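You operate a simulated robot arm through the tools that you are given. There is no shell and no other tool.

Carry out the task below with a simulated robot arm. There is one attempt and no reset: what you move stays moved.

JOB
Raise the table leaf, slide its bar out and move both green bottles on to it. Set down upright: green bottle.
Where things are to end (x, y in the base frame): green bottle within 0.06 m of [0.43, 0.19]; green bottle within 0.06 m of [0.5, 0.25].

It is judged by the outcome, as a careful person would: the job done as asked, and still so three seconds after it is handed in. It fails if anything else is knocked over, pushed out of place, dropped, spilled or broken.

ROBOT AND FRAMES
A 6-joint arm with a two-finger parallel gripper, fixed in place. Base frame: the origin is at the foot of the arm, x ahead of it, y to its left, z up. Lengths are in m, angles in rad, forces in N, time in s.
With the tool pointing down near the work surface it reaches from about 0.28 to 0.74 m from the base axis. Its first joint turns from -1.152 to 1.152 rad. Payload 2.45 kg.
The TCP is the grasp point between the finger pads, 0.024 m short of the fingertips. In the tool frame z runs along the fingers and y along their closing line. The gripper opens to 0.068 m. The fingers are 0.017 m wide and 0.01 m thick; the gripper's body (0.04 by 0.07 m) begins 0.041 m behind the TCP.
Orientation is told as [roll, pitch, yaw] about the base's x, y, z axes, in that order, counted from this pose: with the fingers straight down and closing along the base's y, the tool's x points along the base's -x, its y along +y and its z along -z.

CONTROLS
- The arm moves only by the tool step_arm. Its argument "motion" is a list of rows, each a list of 7 numbers: the shift along the tool's x, y, z in units of 150 mm (1.0 is 150 mm), then the turn, a rotation vector about the tool's x, y, z in units of 60 degrees (1.0 is 60 degrees), then the opening, from 0 (shut) to 1 (fully open). In form: [[dx, dy, dz, rx, ry, rz, gripper], ...]. A call has 1 to 20 rows; each row is the pose to reach, as a shift and turn from the pose commanded when the call began, along the tool's axes at that moment. A call with a number of a shift or a turn outside -1 to 1 is refused whole. Each row takes 0.2 s and may step no farther than 0.05 m and 0.15 rad from the row before; otherwise, or with a gripper value out of range, the whole call is refused. Where a pose cannot be reached the arm comes as near as it can. A force on the tool above 50 N (or 10 N above the force at the start of the call, whichever is more), or a blocked arm, ends the call early, and 0.2 s more pass. Each finger travels about 0.108 m/s and halts on what it meets, pressing with about 43 N; the grip force reading is that of the motor and also rises with nothing between the fingers. The clock runs only during rows and for 0.2 s after the last one: add rows that repeat a pose to give the fingers time. It gives the time, the measured TCP pose, the force on the tool (base axes), the opening and the grip force at its end, in the units of the frame above (readings bear some noise), with the torque about the TCP (base axes, N m) and any sound that the robot's microphone picked up, and new pictures: "pictures" is both (left out), scene, wrist or none.
- Cameras (640 x 400 px; columns grow to the right, rows downward): "scene" is fixed at [0.1514, 0.4234, 1.4321]; the picture's right is [-0.82, -0.58, 0.00], its down [-0.49, 0.69, -0.53] and it looks along [0.31, -0.44, -0.85] (base axes); focal length 348 px, centre (320, 200). "wrist" rides on the gripper at [0.084, 0.011, -0.075] in the tool frame; the picture's right is [-0.13, 0.99, 0.00], its down [-0.60, -0.08, -0.79] and it looks along [-0.79, -0.10, 0.61] (tool axes); focal length 251 px, centre (320, 200). There is no depth. A picture from a camera that has moved, and an enlarged one, comes with that camera's place and axes in the base frame and with its lens.
- enlarge(camera, box): a new picture of the part [left, top, right, bottom] of that camera's present view, enlarged. The clock stands still meanwhile.
- close_job(): hands the job in; it is judged then, once.

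Places have to be worked out from the pictures, the camera data and where the tool is seen. Open the gripper and draw the arm clear of the work before you hand the job in, unless the task says otherwise.

The tools are called after ">>>" as name(argument=value, ...) on one line, values as JSON. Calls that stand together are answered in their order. step_arm: Moves the arm, as the interface text tells. Its arguments: {"type":"object","properties":{"motion":{"type":"array","items":{"type":"array","items":{"type":"number"}}},"pictures":{"type":"string","enum":["both","scene","wrist","none"]}},"required":["motion"]} The other tools are called the same way: enlarge (camera, box) takes an enlarged picture of a part of a camera's view; close_job () hands the job in.

At the start:

```text
clock: 0.0
ee_pos: [0.3824, 0.211, 1.0685]
tcp_rot: [0.0, -0.001, 0.0]
ft_force: [-0.6, -0.6, 0.4]
torque: [0.0, 0.03, -0.03]
finger_gap: 0.0679
finger_force: 0.1
```

scene: 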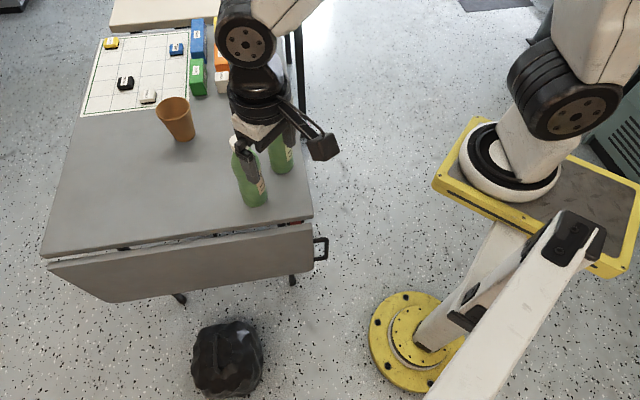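
wrist: 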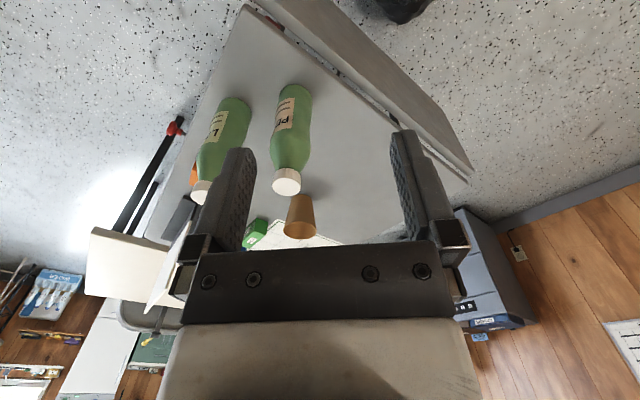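

I start by looking closely at the leaf, its bar/handle and the bottles before moving anything.

>>> enlarge(camera="scene", box=[180, 100, 360, 310])

>>> enlarge(camera="scene", box=[30, 190, 340, 320])

>>> enlarge(camera="wrist", box=[160, 0, 500, 250])

```text
1.90 times, centred on (270, 205) of scene
camera zoom: at [0.1514, 0.4234, 1.4321], right [-0.82, -0.58, 0.0], down [-0.49, 0.69, -0.53], along [0.31, -0.44, -0.85], focal length 662 px, centre (415, 190)
```

zoom: 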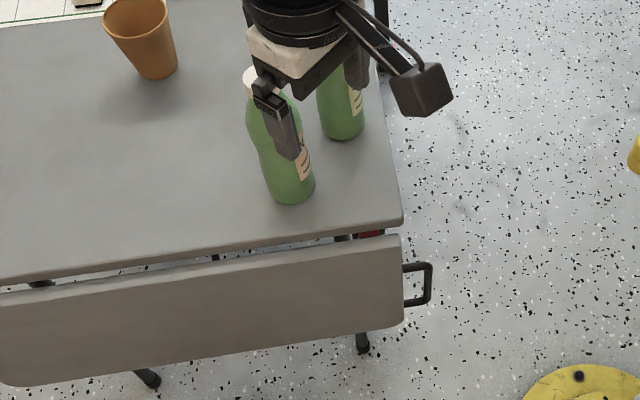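

```text
2.06 times, centred on (185, 255) of scene
camera zoom: at [0.1514, 0.4234, 1.4321], right [-0.82, -0.58, 0.0], down [-0.49, 0.69, -0.53], along [0.31, -0.44, -0.85], focal length 718 px, centre (599, 86)
```

zoom: 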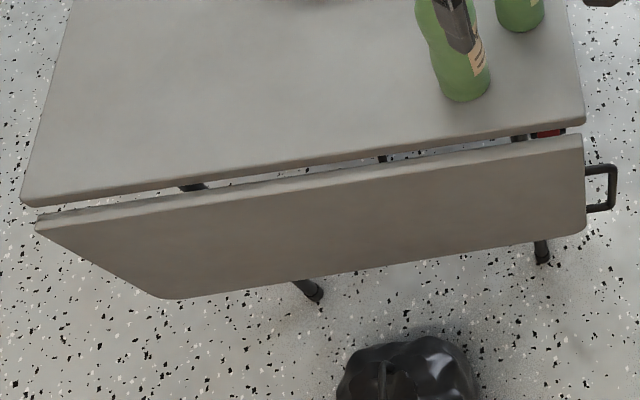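

```text
1.60 times, centred on (330, 125) of wrist
camera zoom: at [0.2966, 0.2225, 1.1435], right [0.13, 0.99, 0.0], down [0.6, -0.08, 0.79], along [0.79, -0.1, -0.61], focal length 402 px, centre (304, 320)
```

zoom: 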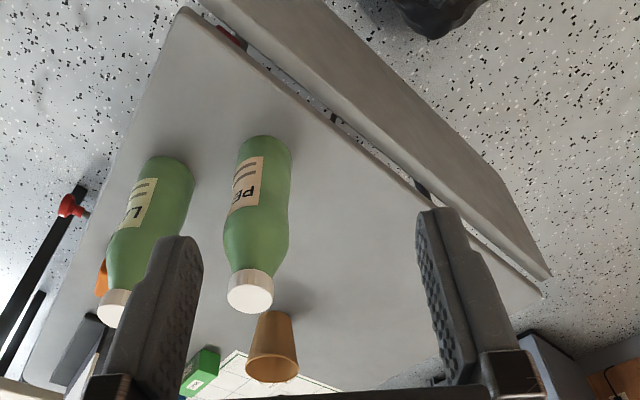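

The leaf hangs nearly vertically below the table edge (edge at about y=0.11, top z≈0.73), with a black U handle at its near end. I zoom in on the handle, the gap and the red part seen there.

>>> enlarge(camera="scene", box=[280, 205, 344, 245])

>>> enlarge(camera="scene", box=[290, 210, 354, 290])

>>> enlarge(camera="wrist", box=[200, 0, 328, 80])

>>> enlarge(camera="wrist", box=[100, 90, 260, 260])

```text
10.00 times, centred on (312, 225) of scene
camera zoom: at [0.1514, 0.4234, 1.4321], right [-0.82, -0.58, 0.0], down [-0.49, 0.69, -0.53], along [0.31, -0.44, -0.85], focal length 3478 px, centre (400, -50)
```

zoom: 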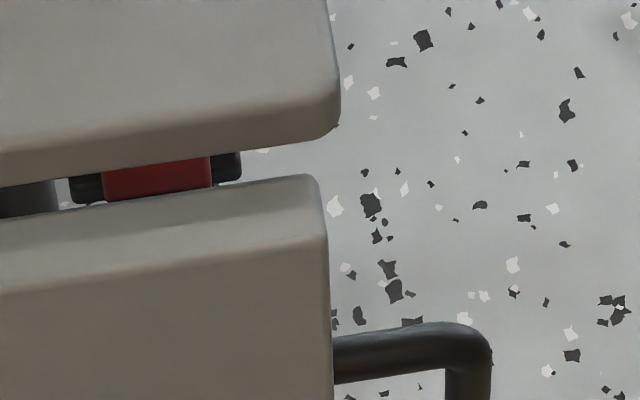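

```text
5.00 times, centred on (322, 250) of scene
camera zoom: at [0.1514, 0.4234, 1.4321], right [-0.82, -0.58, 0.0], down [-0.49, 0.69, -0.53], along [0.31, -0.44, -0.85], focal length 1739 px, centre (310, -50)
```

zoom: 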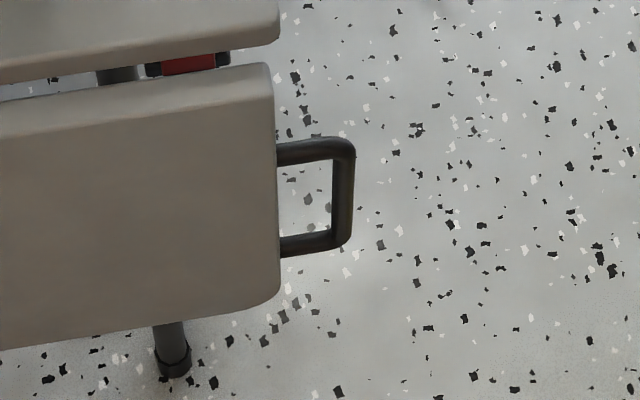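

```text
5.00 times, centred on (264, 40) of wrist
camera zoom: at [0.2966, 0.2225, 1.1435], right [0.13, 0.99, 0.0], down [0.6, -0.08, 0.79], along [0.79, -0.1, -0.61], focal length 1257 px, centre (600, 1000)
```

zoom: 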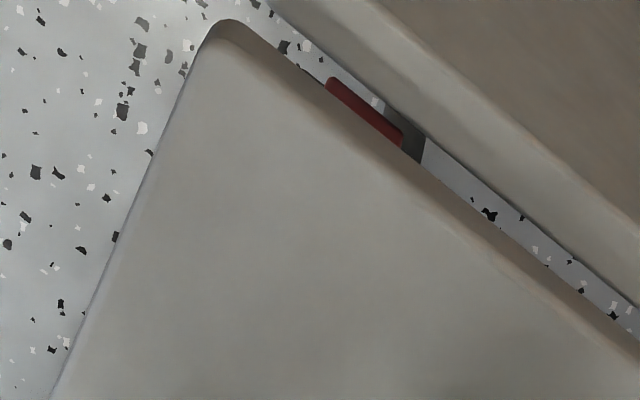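

```text
2.35 times, centred on (180, 175) of wrist
camera zoom: at [0.2966, 0.2225, 1.1435], right [0.13, 0.99, 0.0], down [0.6, -0.08, 0.79], along [0.79, -0.1, -0.61], focal length 592 px, centre (649, 259)
```

zoom: 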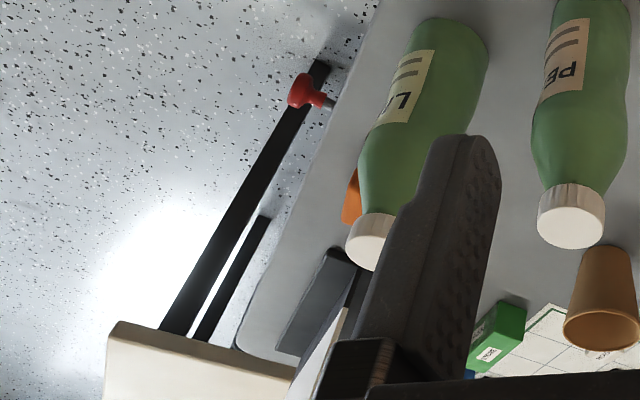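

The table is turned about 45° in the base frame: the leaf hinge runs from about (0.39, 0.11) along (0.71, 0.70), and the U handle sticks out of the leaf's near end around z 0.50–0.62. I move the hand out over the leaf side with a 45° turn so that the wrist camera looks at the leaf and the red-ended bar.

>>> step_arm(motion=[[0.09, 0.055, 0.16, 0, 0, 0.125, 1], [0.18, 0.11, 0.32, 0, 0, 0.25, 1], [0.27, 0.165, 0.48, 0, 0, 0.375, 1], [0.36, 0.22, 0.64, 0, 0, 0.5, 1], [0.45, 0.275, 0.8, 0, 0, 0.625, 1], [0.53, 0.33, 0.95, 0, 0, 0.75, 1]])

```text
clock: 1.4
ee_pos: [0.301, 0.26, 0.9256]
tcp_rot: [0.0, 0.0, -0.787]
ft_force: [1.2, 0.8, -0.2]
torque: [-0.02, 0.0, -0.01]
finger_gap: 0.068
finger_force: 0.1
camera wrist: at [0.2488, 0.3278, 0.9996], right [0.79, 0.61, 0.0], down [0.37, -0.48, 0.79], along [0.48, -0.63, -0.61], focal length 251 px, centre (320, 200)
```

scene: 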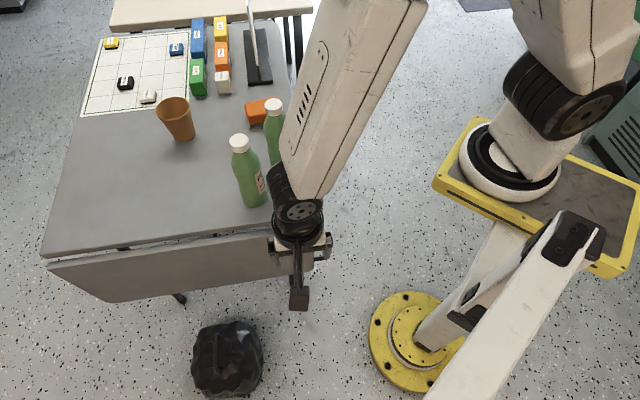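
wrist: 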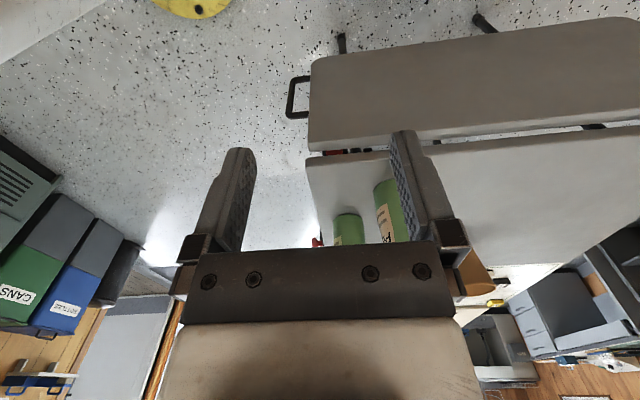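

The view confirms the layout: leaf hanging, handle at its near end, red part in the gap under the table edge. I go lower and tilt the hand so the camera looks under the table edge.

>>> step_arm(motion=[[0, 0, 0.2, 0, -0.1, 0, 1], [0, 0, 0.4, 0, -0.2, 0, 1], [0, 0, 0.6, 0, -0.3, 0, 1], [0, 0, 0.8, 0, -0.4, 0, 1], [0, 0, 1.0, 0, -0.5, 0, 1]])

```text
clock: 2.6
ee_pos: [0.3255, 0.2502, 0.7765]
tcp_rot: [-0.007, -0.522, -0.782]
ft_force: [-0.5, 0.0, 0.2]
torque: [0.01, 0.0, 0.0]
finger_gap: 0.0678
finger_force: 0.0
out of reach, approached as far as the arm can: row 4, 5
camera wrist: at [0.2562, 0.3359, 0.7988], right [0.78, 0.62, 0.06], down [0.04, -0.14, 0.99], along [0.62, -0.77, -0.13], focal length 251 px, centre (320, 200)
```

scene: 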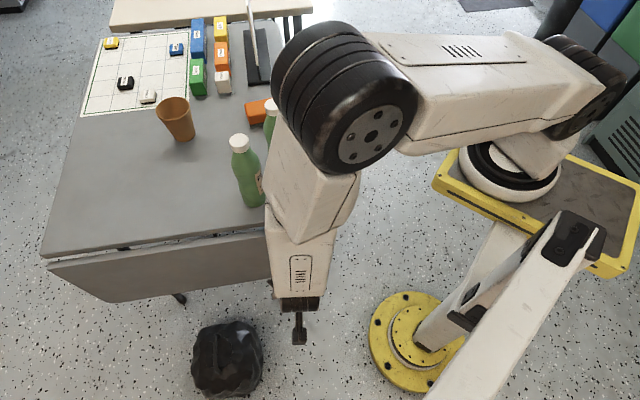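
wrist: 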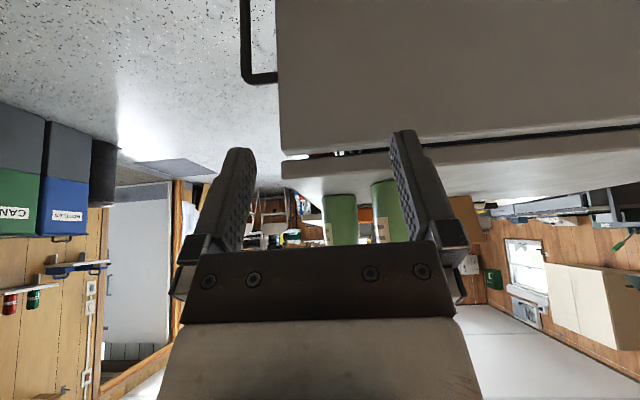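

The arm stopped slightly short, but this view is nearly level with the table edge. I enlarge the gap, the handle and the bar end.

>>> enlarge(camera="wrist", box=[260, 120, 420, 220])

>>> enlarge(camera="wrist", box=[200, 0, 400, 125])

```text
4.00 times, centred on (340, 170) of wrist
camera zoom: at [0.2562, 0.3359, 0.7988], right [0.78, 0.62, 0.06], down [0.04, -0.14, 0.99], along [0.62, -0.77, -0.13], focal length 1006 px, centre (240, 320)
```

zoom: 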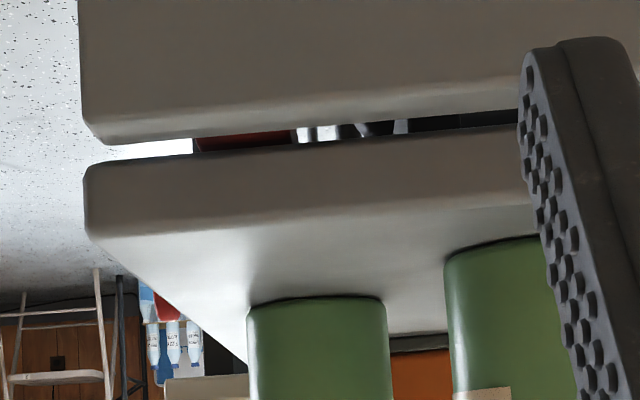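

```text
3.20 times, centred on (300, 62) of wrist
camera zoom: at [0.2562, 0.3359, 0.7988], right [0.78, 0.62, 0.06], down [0.04, -0.14, 0.99], along [0.62, -0.77, -0.13], focal length 805 px, centre (384, 640)
```

zoom: 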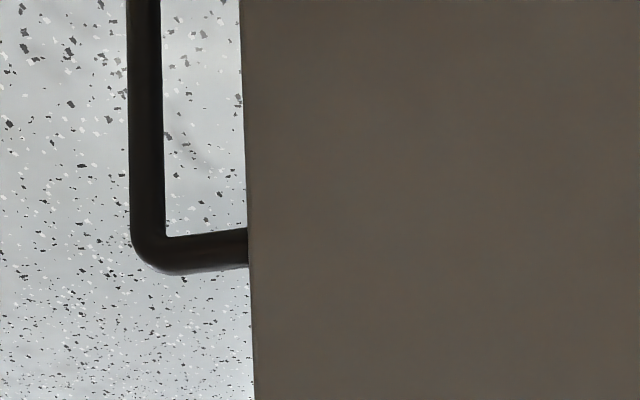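

The table top is about z 0.739 and 2 cm thick. The bar's red end, about 3 cm wide, sits just under the edge about 4 cm from the corner, and the handle's upper rod is near (0.375, 0.102, 0.626). I level the hand and rise, then turn it so the fingers close across that rod.

>>> step_arm(motion=[[-0.067, 0, -0.115, 0, 0.1, 0, 1], [-0.133, 0, -0.23, 0, 0.2, 0, 1], [-0.2, 0, -0.346, 0, 0.3, 0, 1], [-0.267, 0, -0.46, 0, 0.4, 0, 1], [-0.333, 0, -0.577, 0, 0.5, 0, 1]], pictures="none")

```text
clock: 3.8
ee_pos: [0.3278, 0.2484, 0.8774]
tcp_rot: [0.001, -0.001, -0.785]
ft_force: [0.6, 0.0, 0.4]
torque: [-0.02, 0.02, 0.01]
finger_gap: 0.068
finger_force: 0.0
```

Level again at z 0.877. I turn the hand and bring it over toward the table's near corner.

>>> step_arm(motion=[[-0.112, -0.098, -0.019, 0, 0, -0.125, 1], [-0.224, -0.196, -0.038, 0, 0, -0.25, 1], [-0.336, -0.294, -0.056, 0, 0, -0.375, 1], [-0.448, -0.392, -0.075, 0, 0, -0.5, 1], [-0.56, -0.49, -0.094, 0, 0, -0.625, 1], [-0.672, -0.587, -0.113, 0, 0, -0.75, 1], [-0.784, -0.685, -0.132, 0, 0, -0.875, 1], [-0.895, -0.783, -0.15, 0, 0, -1.0, 1]], pictures="none")

>>> step_arm(motion=[[0, 0, 0, 0, 0, -0.125, 1], [0, 0, 0, 0, 0, -0.25, 1], [0, 0, 0, 0, 0, -0.375, 1], [0, 0, 0, 0, 0, -0.5, 1]])

```text
clock: 5.6
ee_pos: [0.3403, 0.0729, 0.8996]
tcp_rot: [0.001, 0.0, 0.264]
ft_force: [0.1, -0.3, 0.2]
torque: [-0.01, -0.04, -0.02]
finger_gap: 0.0681
finger_force: 0.0
```

```text
clock: 6.6
ee_pos: [0.3398, 0.0716, 0.9]
tcp_rot: [0.001, -0.001, 0.788]
ft_force: [0.6, 1.0, -0.6]
torque: [0.04, -0.01, 0.02]
finger_gap: 0.0681
finger_force: 0.1
camera wrist: at [0.272, 0.0198, 0.9736], right [-0.61, 0.79, 0.0], down [0.48, 0.37, 0.79], along [0.63, 0.49, -0.61], focal length 251 px, centre (320, 200)
```

scene: 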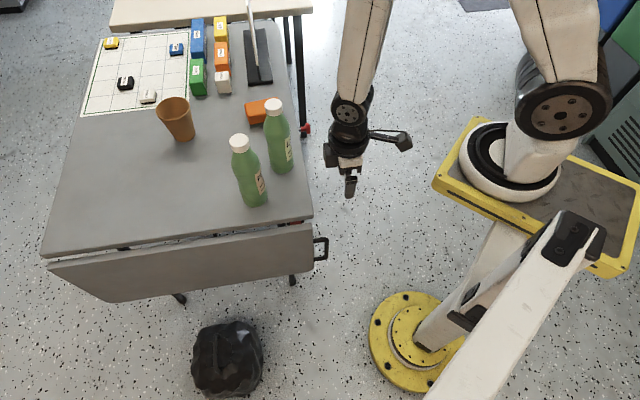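
wrist: 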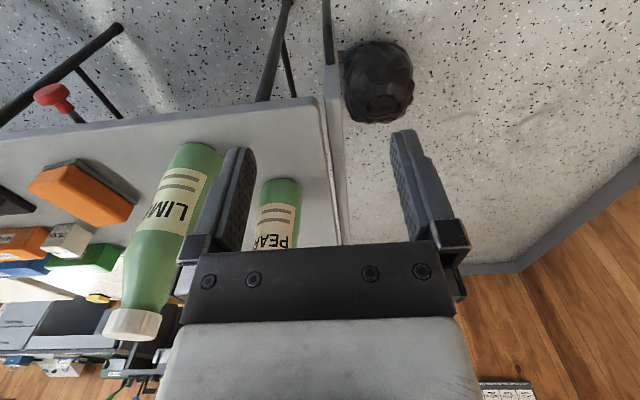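

There is also a red knob on a stem at the table's near end. I zoom in on it and on the bottles and table for a clear view.

>>> enlarge(camera="wrist", box=[0, 50, 160, 150])

>>> enlarge(camera="scene", box=[220, 90, 348, 170])

>>> enlarge(camera="scene", box=[220, 150, 348, 290])

>>> enlarge(camera="wrist", box=[240, 0, 400, 130])

```text
4.00 times, centred on (80, 100) of wrist
camera zoom: at [0.272, 0.0198, 0.9736], right [-0.61, 0.79, 0.0], down [0.48, 0.37, 0.79], along [0.63, 0.49, -0.61], focal length 1006 px, centre (1280, 600)
```

zoom: 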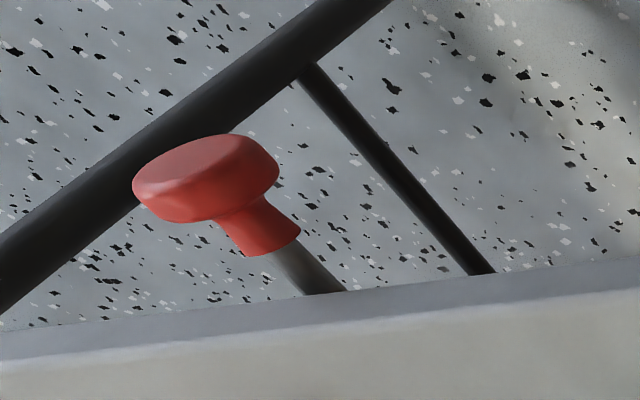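

```text
5.00 times, centred on (284, 130) of scene
camera zoom: at [0.1514, 0.4234, 1.4321], right [-0.82, -0.58, 0.0], down [-0.49, 0.69, -0.53], along [0.31, -0.44, -0.85], focal length 1739 px, centre (500, 550)
```

zoom: 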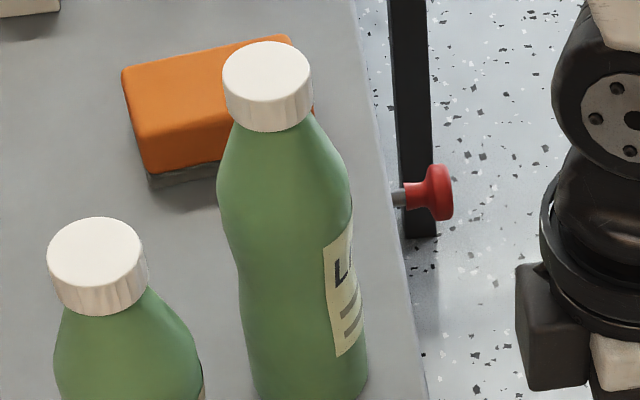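

```text
2.86 times, centred on (284, 220) of scene
camera zoom: at [0.1514, 0.4234, 1.4321], right [-0.82, -0.58, 0.0], down [-0.49, 0.69, -0.53], along [0.31, -0.44, -0.85], focal length 994 px, centre (423, 143)
```

zoom: 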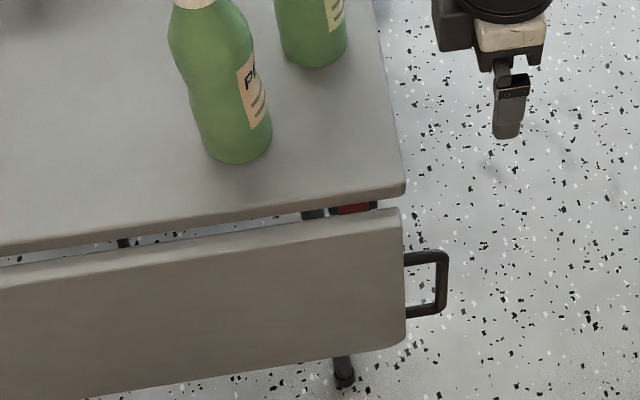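

```text
3.08 times, centred on (320, 65) of wrist
camera zoom: at [0.272, 0.0198, 0.9736], right [-0.61, 0.79, 0.0], down [0.48, 0.37, 0.79], along [0.63, 0.49, -0.61], focal length 774 px, centre (320, 615)
```

zoom: 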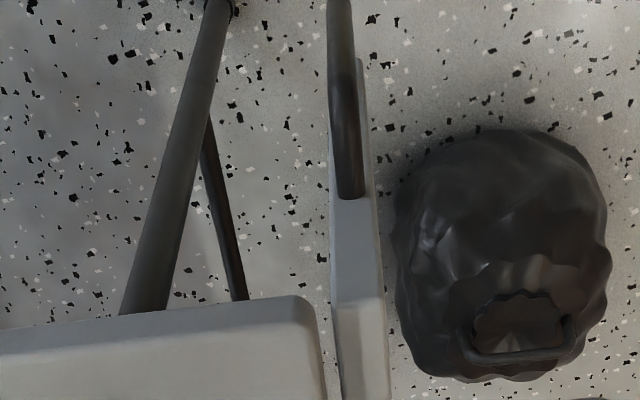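

The red knob at the table's near end (about (0.59, -0.13, 0.70)) looks like the side pull of the sliding bar, and the handle's upper rod is near (0.373, 0.113, 0.637). I lower toward the rod with a 20° tilt so the gripper body clears the table and leaf ends.

>>> step_arm(motion=[[-0.016, 0.008, 0.2, 0, -0.067, 0, 1], [-0.032, 0.016, 0.4, 0, -0.133, 0, 1], [-0.048, 0.025, 0.6, 0, -0.2, 0, 1], [-0.063, 0.033, 0.8, 0, -0.267, 0, 1], [-0.079, 0.041, 1.0, 0, -0.333, 0, 1]])

```text
clock: 7.8
ee_pos: [0.3425, 0.0847, 0.7482]
tcp_rot: [0.0, -0.352, 0.786]
ft_force: [-0.4, -0.6, -0.3]
torque: [0.02, 0.02, -0.02]
finger_gap: 0.068
finger_force: 0.1
camera wrist: at [0.2603, 0.0182, 0.789], right [-0.62, 0.79, 0.04], down [0.26, 0.15, 0.95], along [0.74, 0.6, -0.3], focal length 251 px, centre (320, 200)
```

scene: 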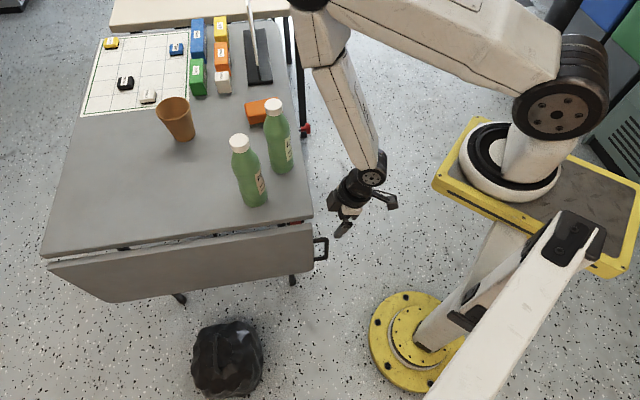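
wrist: 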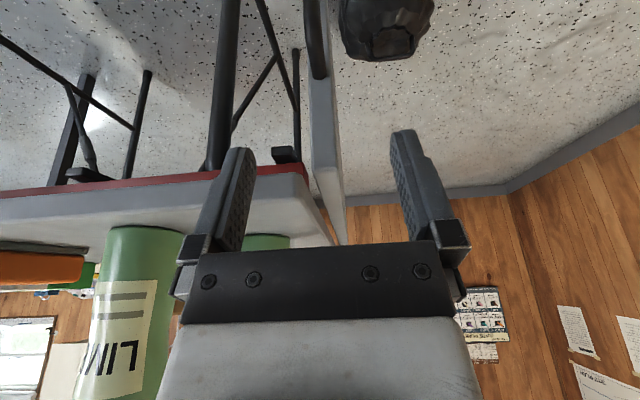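

Now the wrist view shows a red strip under the table's near end running away from the leaf – that looks like the sliding bar. I zoom in on it and the handle.

>>> enlarge(camera="wrist", box=[200, 120, 360, 220])

>>> enlarge(camera="wrist", box=[0, 130, 200, 255])

>>> enlarge(camera="wrist", box=[240, 0, 400, 100])

```text
4.00 times, centred on (280, 170) of wrist
camera zoom: at [0.2603, 0.0182, 0.789], right [-0.62, 0.79, 0.04], down [0.26, 0.15, 0.95], along [0.74, 0.6, -0.3], focal length 1006 px, centre (480, 320)
```

zoom: 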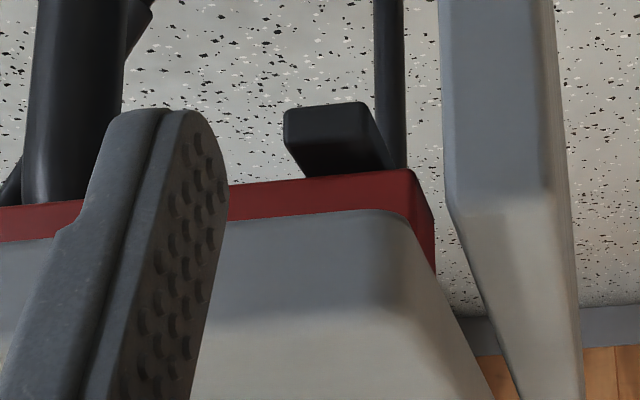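

```text
3.20 times, centred on (100, 192) of wrist
camera zoom: at [0.2603, 0.0182, 0.789], right [-0.62, 0.79, 0.04], down [0.26, 0.15, 0.95], along [0.74, 0.6, -0.3], focal length 805 px, centre (1024, 224)
```

zoom: 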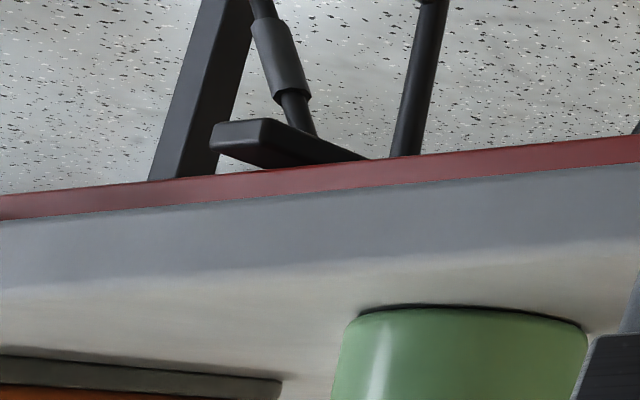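

```text
4.00 times, centred on (320, 50) of wrist
camera zoom: at [0.2603, 0.0182, 0.789], right [-0.62, 0.79, 0.04], down [0.26, 0.15, 0.95], along [0.74, 0.6, -0.3], focal length 1006 px, centre (320, 800)
```

zoom: 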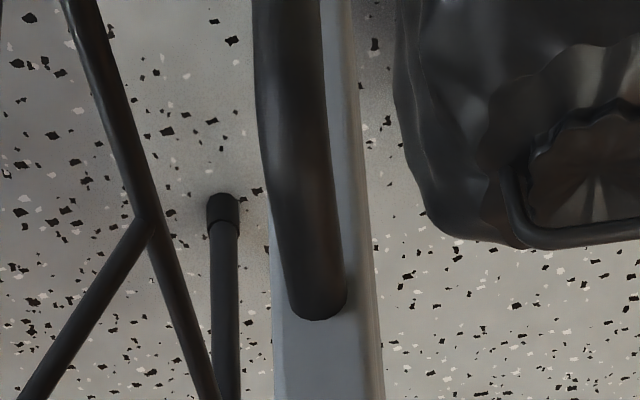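

The rod axis is confirmed about d=2 cm outside the table edge at z≈0.637, and the hand is lined up with it. I advance about 0.118 m along the fingers so the rod comes between the open fingers.

>>> step_arm(motion=[[0, 0, 0.16, 0, 0, 0, 1], [0.003, -0.002, 0.32, 0, 0, 0, 1], [0.006, -0.004, 0.48, 0, 0, 0, 1], [0.008, -0.006, 0.64, 0, 0, 0, 1], [0.01, -0.007, 0.785, 0, 0, 0, 1]])

```text
clock: 9.1
ee_pos: [0.3636, 0.1062, 0.6394]
tcp_rot: [0.011, -0.328, 0.776]
ft_force: [-2.8, -4.7, 1.3]
torque: [0.3, -0.18, 0.0]
finger_gap: 0.0681
finger_force: 0.1
stopped in row 5: the force on the tool passed its limit at 52 N (the readings are from after the stop); the commanded pose is now the measured one
camera wrist: at [0.2816, 0.0417, 0.6817], right [-0.61, 0.79, 0.05], down [0.29, 0.16, 0.94], along [0.74, 0.59, -0.32], focal length 251 px, centre (320, 200)
```

scene: 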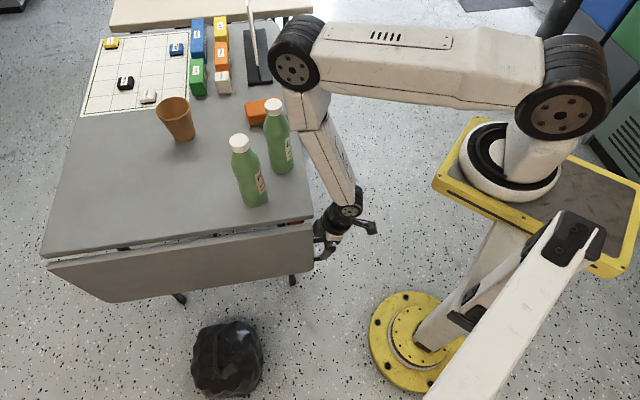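
wrist: 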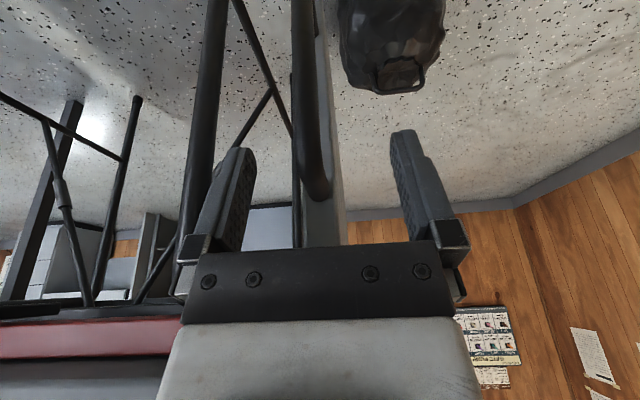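

The stop came from the gripper body pressing on the leaf or table end (push back toward -along, about 6 cm above the TCP). I retract along the fingers and tilt to about 35° for clearance.

>>> step_arm(motion=[[0.01, 0, -0.17, 0, 0, 0, 1], [0.04, -0.003, -0.34, 0, 0, 0, 1], [0.07, -0.006, -0.45, 0, -0.09, 0, 1], [0.09, -0.008, -0.49, 0, -0.18, 0, 1], [0.111, -0.009, -0.517, 0, -0.27, 0, 1]])

```text
clock: 10.3
ee_pos: [0.3365, 0.0768, 0.7062]
tcp_rot: [0.01, -0.615, 0.774]
ft_force: [-0.2, -0.2, -0.5]
torque: [0.02, -0.01, -0.01]
finger_gap: 0.0681
finger_force: 0.1
camera wrist: at [0.2497, 0.0065, 0.7185], right [-0.62, 0.78, 0.08], down [0.09, -0.04, 1.0], along [0.78, 0.63, -0.05], focal length 251 px, centre (320, 200)
```

scene: 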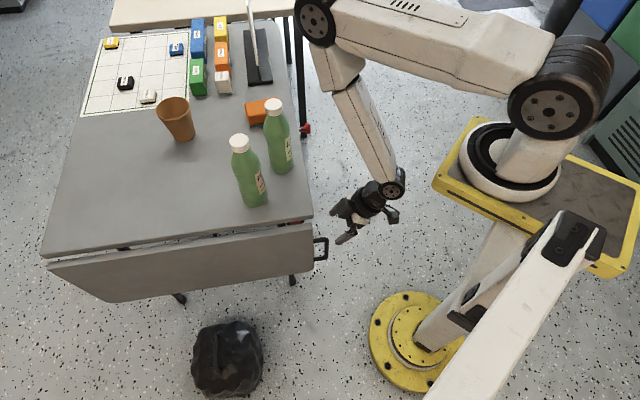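
wrist: 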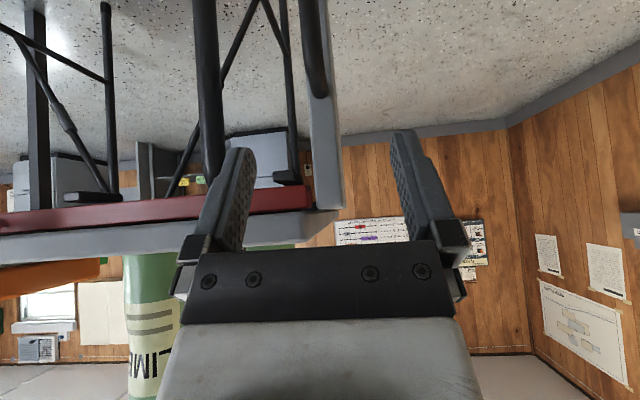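

The tilt was reached, and this is a good level view of the table end. I enlarge it to measure the bar and the leaf end.

>>> enlarge(camera="wrist", box=[200, 110, 360, 250])

>>> enlarge(camera="wrist", box=[0, 140, 240, 290])

>>> enlarge(camera="wrist", box=[240, 0, 400, 100])

```text
2.86 times, centred on (280, 180) of wrist
camera zoom: at [0.2497, 0.0065, 0.7185], right [-0.62, 0.78, 0.08], down [0.09, -0.04, 1.0], along [0.78, 0.63, -0.05], focal length 718 px, centre (434, 257)
```

zoom: 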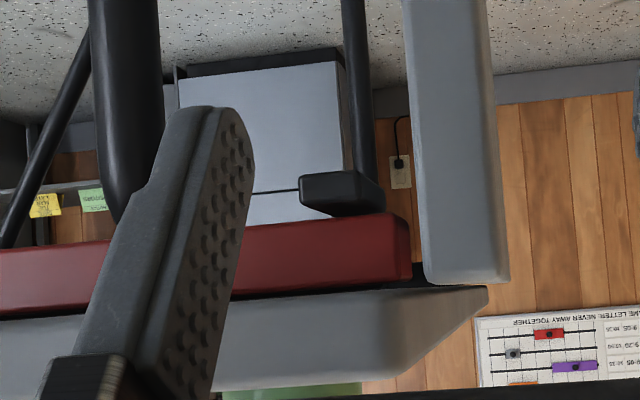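

```text
2.67 times, centred on (120, 215) of wrist
camera zoom: at [0.2497, 0.0065, 0.7185], right [-0.62, 0.78, 0.08], down [0.09, -0.04, 1.0], along [0.78, 0.63, -0.05], focal length 670 px, centre (853, 160)
```

zoom: 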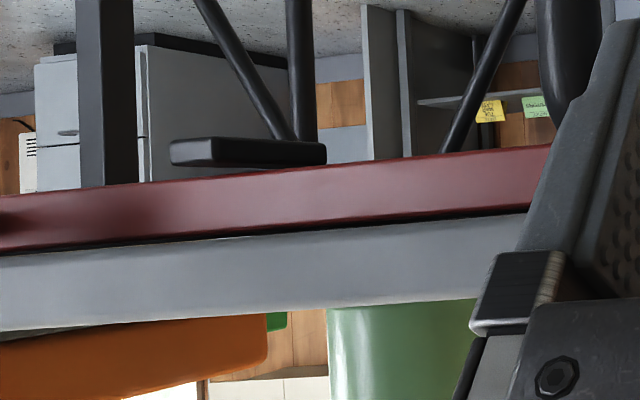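

```text
4.00 times, centred on (320, 50) of wrist
camera zoom: at [0.2497, 0.0065, 0.7185], right [-0.62, 0.78, 0.08], down [0.09, -0.04, 1.0], along [0.78, 0.63, -0.05], focal length 1006 px, centre (320, 800)
```

zoom: 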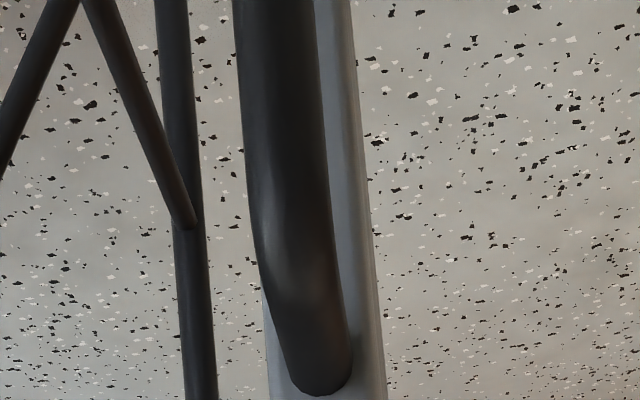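

The approach line now clears the leaf end. I advance 78 mm along the fingers onto the rod.

>>> step_arm(motion=[[0, 0, 0.15, 0, 0, 0, 1], [0, 0, 0.3, 0, 0, 0, 1], [0, 0.002, 0.42, 0, 0, 0, 1], [0, 0.004, 0.523, 0, 0, 0, 1]])

```text
clock: 11.3
ee_pos: [0.3685, 0.1092, 0.6407]
tcp_rot: [0.01, -0.612, 0.775]
ft_force: [-0.9, -0.4, 0.3]
torque: [-0.02, 0.0, -0.01]
finger_gap: 0.0681
finger_force: 0.0
camera wrist: at [0.2814, 0.038, 0.6535], right [-0.62, 0.78, 0.08], down [0.09, -0.04, 1.0], along [0.78, 0.63, -0.05], focal length 251 px, centre (320, 200)
```

scene: 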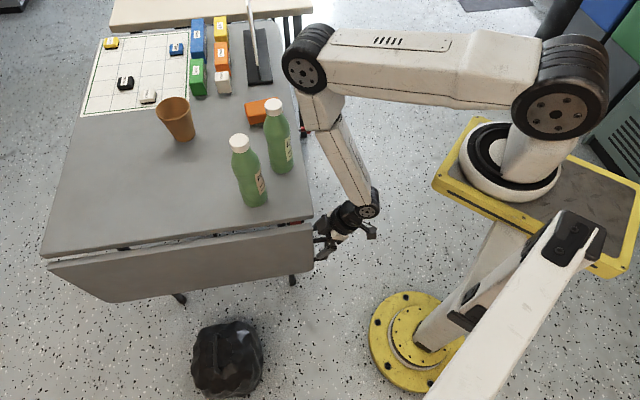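
wrist: 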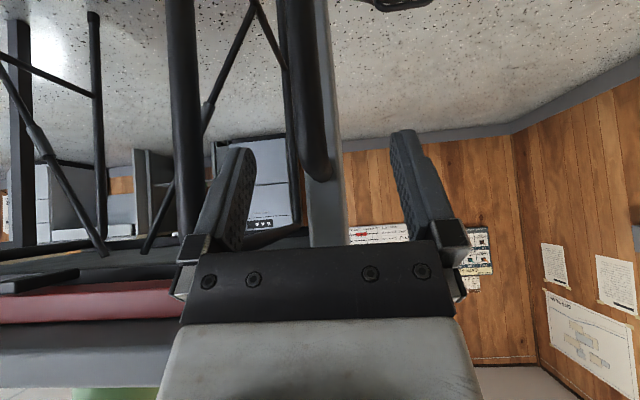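

The rod sits between the open fingers with no contact. I close the gripper on it.

>>> step_arm(motion=[[0, 0, 0, 0, 0, 0, 0.4], [0, 0, 0, 0, 0, 0, 0], [0, 0, 0, 0, 0, 0, 0], [0, 0, 0, 0, 0, 0, 0]])

```text
clock: 12.3
ee_pos: [0.3682, 0.1096, 0.6413]
tcp_rot: [0.012, -0.614, 0.773]
ft_force: [5.5, -5.9, -6.3]
torque: [0.01, 0.21, -0.33]
finger_gap: 0.0199
finger_force: 36.9
camera wrist: at [0.2816, 0.0377, 0.6535], right [-0.62, 0.78, 0.08], down [0.09, -0.04, 1.0], along [0.78, 0.63, -0.05], focal length 251 px, centre (320, 200)
```

scene: 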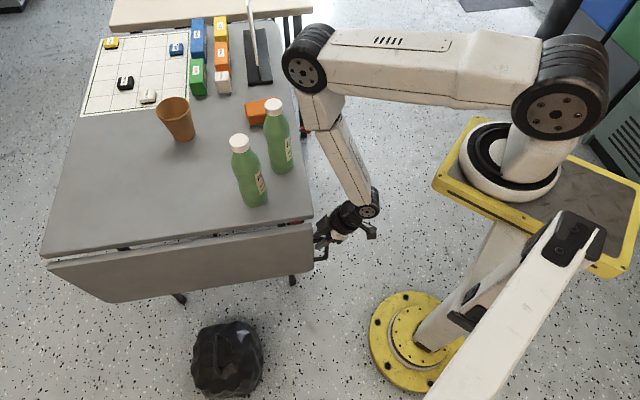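
wrist: 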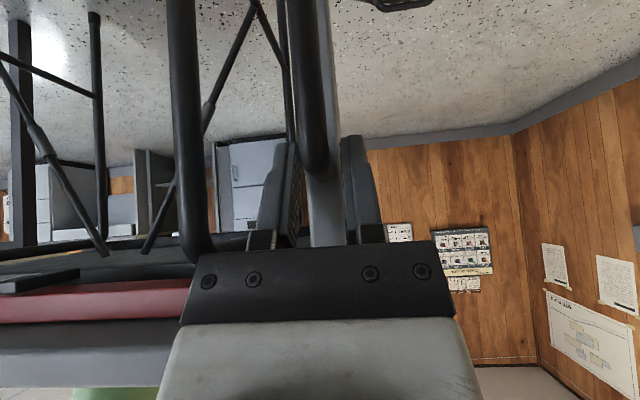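

The gap reads 0.020, so the fingertips pinched the 2 cm leaf end rather than the 11 mm rod. I open slightly, back off about 1 cm so the tips are clear of the leaf, and re-close on the rod.

>>> step_arm(motion=[[0, 0, 0, 0, 0, 0, 0.6], [0, 0, 0, 0, 0, 0, 0.6], [0.017, -0.003, -0.069, 0, 0, 0, 0.6], [0.017, -0.003, -0.069, 0, 0, 0, 0], [0.017, -0.003, -0.069, 0, 0, 0, 0], [0.017, -0.003, -0.069, 0, 0, 0, 0]])

```text
clock: 13.7
ee_pos: [0.3637, 0.1024, 0.6483]
tcp_rot: [0.01, -0.613, 0.775]
ft_force: [2.2, -6.7, -5.3]
torque: [-0.21, 0.1, 0.13]
finger_gap: 0.0119
finger_force: 32.2
camera wrist: at [0.2754, 0.0315, 0.6604], right [-0.62, 0.78, 0.08], down [0.09, -0.03, 1.0], along [0.78, 0.63, -0.05], focal length 251 px, centre (320, 200)
```

scene: 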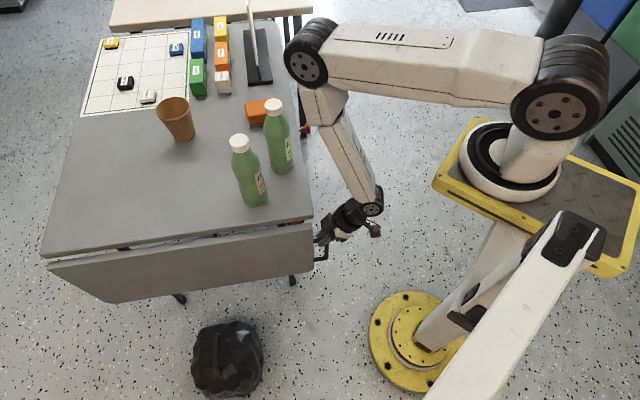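
wrist: 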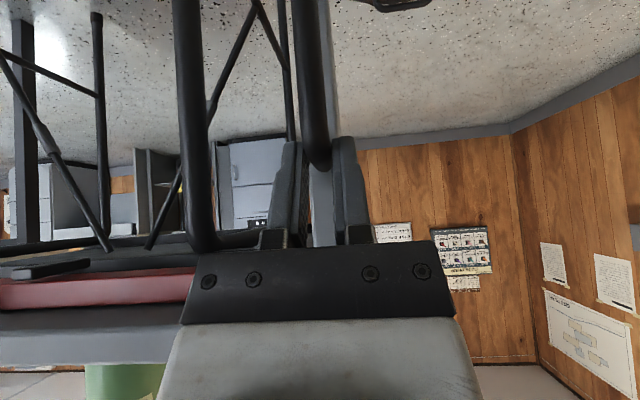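

Gap 0.012 – the rod is held now. I start swinging the leaf: outward with a small rise, then read the forces to find the hinge arc.

>>> step_arm(motion=[[-0.0046, 0.06, -0.0065, 0, 0, 0, 0], [-0.0135, 0.12, -0.019, 0, 0, 0, 0], [-0.023, 0.18, -0.0327, 0, 0, 0, 0]])

```text
clock: 14.5
ee_pos: [0.3441, 0.1218, 0.6552]
tcp_rot: [0.011, -0.611, 0.771]
ft_force: [6.2, -21.1, 0.4]
torque: [-0.53, 0.31, -0.53]
finger_gap: 0.0118
finger_force: 32.7
camera wrist: at [0.2559, 0.0514, 0.6683], right [-0.62, 0.78, 0.08], down [0.09, -0.03, 1.0], along [0.78, 0.62, -0.05], focal length 251 px, centre (320, 200)
```

scene: 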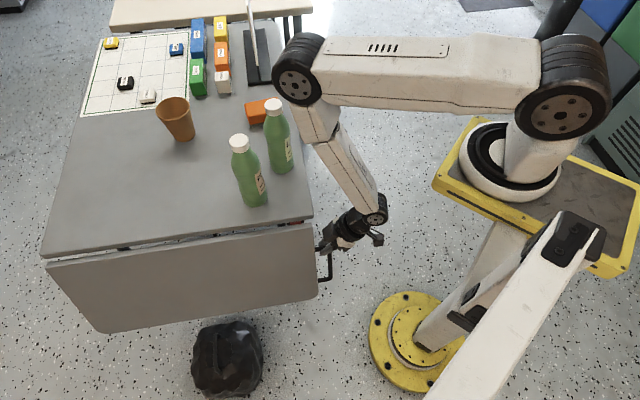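
wrist: 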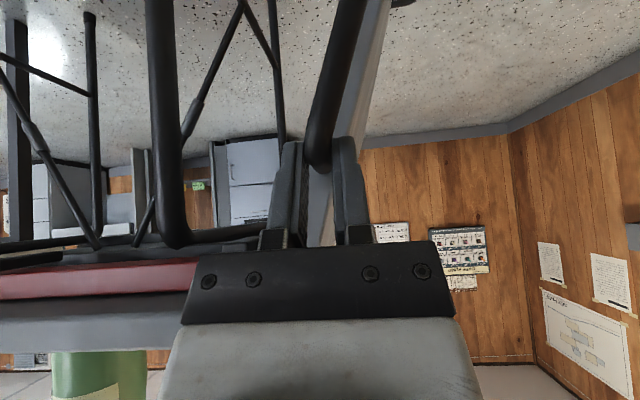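

The leaf is swinging (about 19°), with ~19 N resisting along the motion and almost no radial error. I continue the arc to about 38°.

>>> step_arm(motion=[[-0.0154, 0.054, -0.0218, 0, 0, 0, 0], [-0.0346, 0.108, -0.049, 0, 0, 0, 0], [-0.0542, 0.163, -0.0768, 0, 0, 0, 0]])

```text
clock: 15.5
ee_pos: [0.3297, 0.1378, 0.6712]
tcp_rot: [0.002, -0.613, 0.761]
ft_force: [0.5, -4.4, 2.2]
torque: [0.03, -0.18, -0.52]
finger_gap: 0.0118
finger_force: 32.6
stopped in row 3: the force on the tool passed its limit at 51 N (the readings are from after the stop); the commanded pose is now the measured one
camera wrist: at [0.2395, 0.0692, 0.6827], right [-0.61, 0.79, 0.08], down [0.08, -0.03, 1.0], along [0.79, 0.61, -0.05], focal length 251 px, centre (320, 200)
```

scene: 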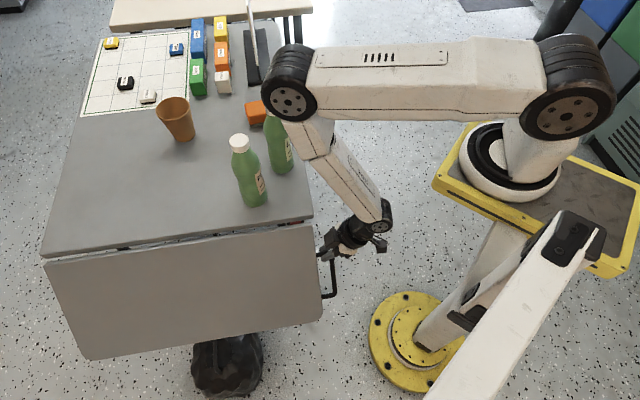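
wrist: 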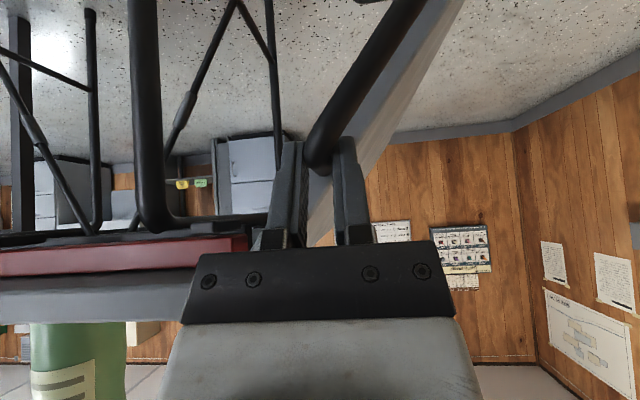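

The force limit tripped, but now the load is nearly nil with the leaf held at about 40°, so the hinge itself seems stiff. I look closely at how the handle lies against the fingers.

>>> enlarge(camera="wrist", box=[240, 60, 420, 260])

>>> enlarge(camera="scene", box=[280, 190, 400, 310])

```text
2.00 times, centred on (330, 160) of wrist
camera zoom: at [0.2395, 0.0692, 0.6827], right [-0.61, 0.79, 0.08], down [0.08, -0.03, 1.0], along [0.79, 0.61, -0.05], focal length 503 px, centre (300, 280)
```

zoom: 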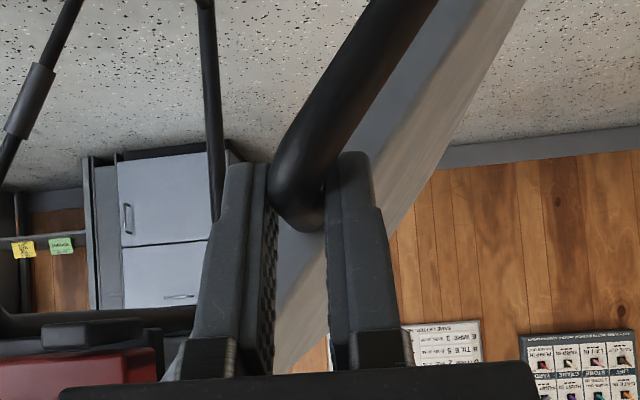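

```text
3.33 times, centred on (340, 250) of scene
camera zoom: at [0.1513, 0.4234, 1.4321], right [-0.82, -0.58, 0.0], down [-0.49, 0.69, -0.53], along [0.31, -0.44, -0.85], focal length 1160 px, centre (253, 33)
```

zoom: 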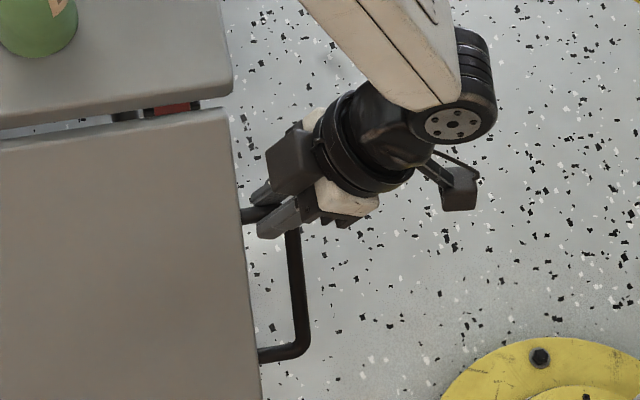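

The outer finger seems to crowd the handle's long bar. I open the fingers a little, keeping the rod caged, to see whether the leaf stays put by itself.

>>> step_arm(motion=[[0, 0, 0, 0, 0, 0, 0.3], [0, 0, 0, 0, 0, 0, 0.4], [0, 0, 0, 0, 0, 0, 0.4]])

>>> enlarge(camera="wrist", box=[240, 60, 420, 260])

```text
clock: 16.3
ee_pos: [0.3295, 0.14, 0.6709]
tcp_rot: [0.003, -0.613, 0.765]
ft_force: [0.2, 0.2, 0.4]
torque: [0.02, -0.01, 0.0]
finger_gap: 0.0273
finger_force: 0.1
camera wrist: at [0.2395, 0.0693, 0.6826], right [-0.61, 0.79, 0.08], down [0.08, -0.03, 1.0], along [0.79, 0.62, -0.05], focal length 251 px, centre (320, 200)
```

scene: 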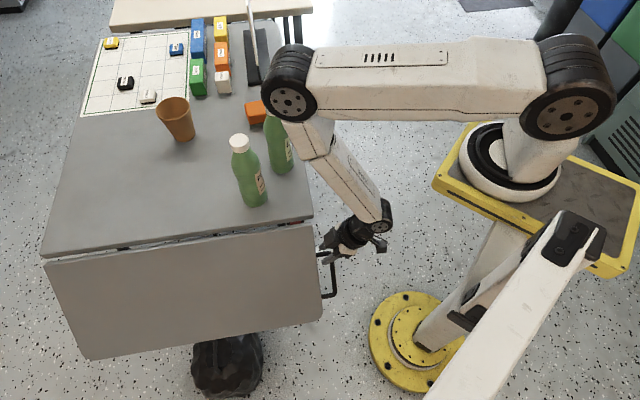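
wrist: 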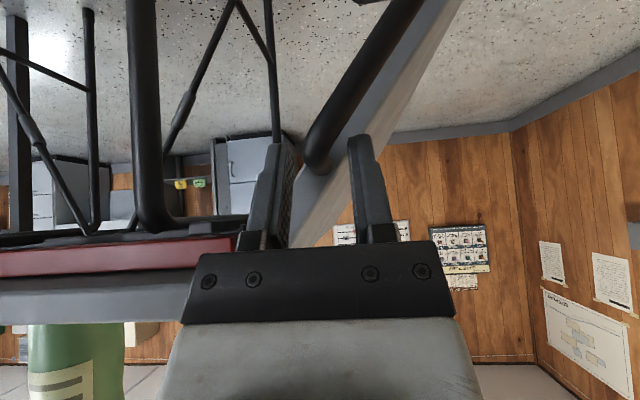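

```text
2.00 times, centred on (330, 160) of wrist
camera zoom: at [0.2395, 0.0693, 0.6826], right [-0.61, 0.79, 0.08], down [0.08, -0.03, 1.0], along [0.79, 0.62, -0.05], focal length 503 px, centre (300, 280)
```

zoom: 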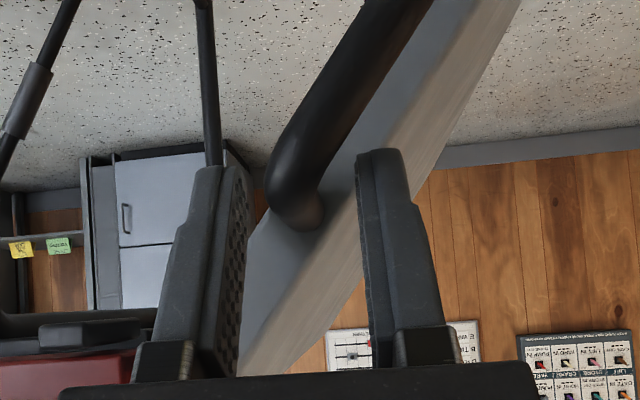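

The leaf stays where I leave it – the hinge has enough friction – so the large force came from lifting at the short lever arm near the hinge. I'll back out and re-grip the handle's long bar near its outer end, with the fingers closing parallel to the hinge so the bar can pivot in the grip.

>>> step_arm(motion=[[0, 0, -0.2, 0, 0, 0, 0.4], [0, 0, -0.4, 0, 0, 0, 0.4], [0, 0, -0.6, 0, 0, 0, 0.44], [0, 0, -0.8, 0, 0, 0, 0.44]], pictures="none")

```text
clock: 17.3
ee_pos: [0.2766, 0.0901, 0.7703]
tcp_rot: [0.001, -0.614, 0.765]
ft_force: [-0.5, -0.5, 0.8]
torque: [-0.02, 0.0, 0.03]
finger_gap: 0.0299
finger_force: 0.1
```

Clear of the handle. I level the tool and move toward the outer side.

>>> step_arm(motion=[[-0.092, 0.039, 0, 0, 0.117, 0, 0.44], [-0.183, 0.078, 0, 0, 0.234, 0, 0.44], [-0.275, 0.118, 0, 0, 0.351, 0, 0.44], [-0.366, 0.157, 0, 0, 0.469, 0, 0.44], [-0.458, 0.196, -0.003, 0, 0.586, 0, 0.44]], pictures="none")

```text
clock: 18.5
ee_pos: [0.2991, 0.1511, 0.8094]
tcp_rot: [0.001, -0.001, 0.764]
ft_force: [0.4, 0.5, 0.3]
torque: [-0.01, 0.02, 0.01]
finger_gap: 0.0299
finger_force: 0.0
```

I turn the hand by about 90° so the fingers close parallel to the hinge, over the handle's long bar.

>>> step_arm(motion=[[0, 0.023, 0.033, 0, 0, 0.125, 0.44], [0, 0.046, 0.067, 0, 0, 0.25, 0.44], [0, 0.068, 0.1, 0, 0, 0.375, 0.44], [0, 0.091, 0.133, 0, 0, 0.5, 0.44], [0, 0.114, 0.167, 0, 0, 0.625, 0.44], [0, 0.137, 0.2, 0, 0, 0.75, 0.44], [0, 0.159, 0.233, 0, 0, 0.875, 0.44], [0, 0.182, 0.267, 0, 0, 1.0, 0.44]], pictures="none")

>>> step_arm(motion=[[0, 0, 0, 0, 0, 0.12, 0.44], [0, 0, 0, 0, 0, 0.24, 0.44], [0, 0, 0, 0, 0, 0.36, 0.44], [0, 0, 0, 0, 0, 0.479, 0.44]])

```text
clock: 20.3
ee_pos: [0.2795, 0.1701, 0.7687]
tcp_rot: [0.0, 0.0, -0.285]
ft_force: [0.4, -0.4, -0.2]
torque: [-0.01, -0.01, 0.02]
finger_gap: 0.0296
finger_force: 0.1
```

```text
clock: 21.3
ee_pos: [0.2801, 0.1694, 0.7689]
tcp_rot: [0.002, 0.002, -0.785]
ft_force: [-0.2, -0.3, -0.3]
torque: [-0.01, -0.01, -0.01]
finger_gap: 0.0299
finger_force: 0.0
camera wrist: at [0.2279, 0.2375, 0.8428], right [0.79, 0.61, 0.0], down [0.37, -0.48, 0.79], along [0.48, -0.63, -0.61], focal length 251 px, centre (320, 200)
```

scene: 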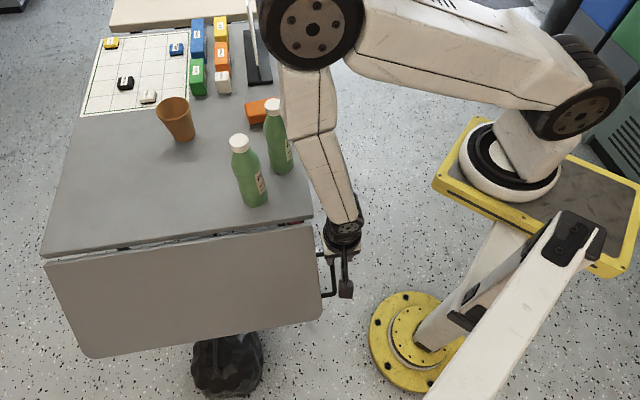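
wrist: 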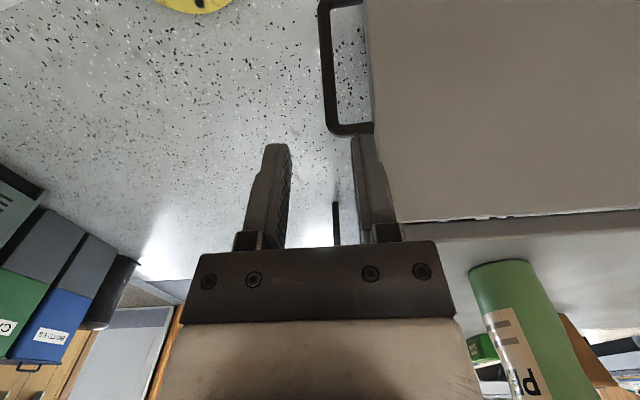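

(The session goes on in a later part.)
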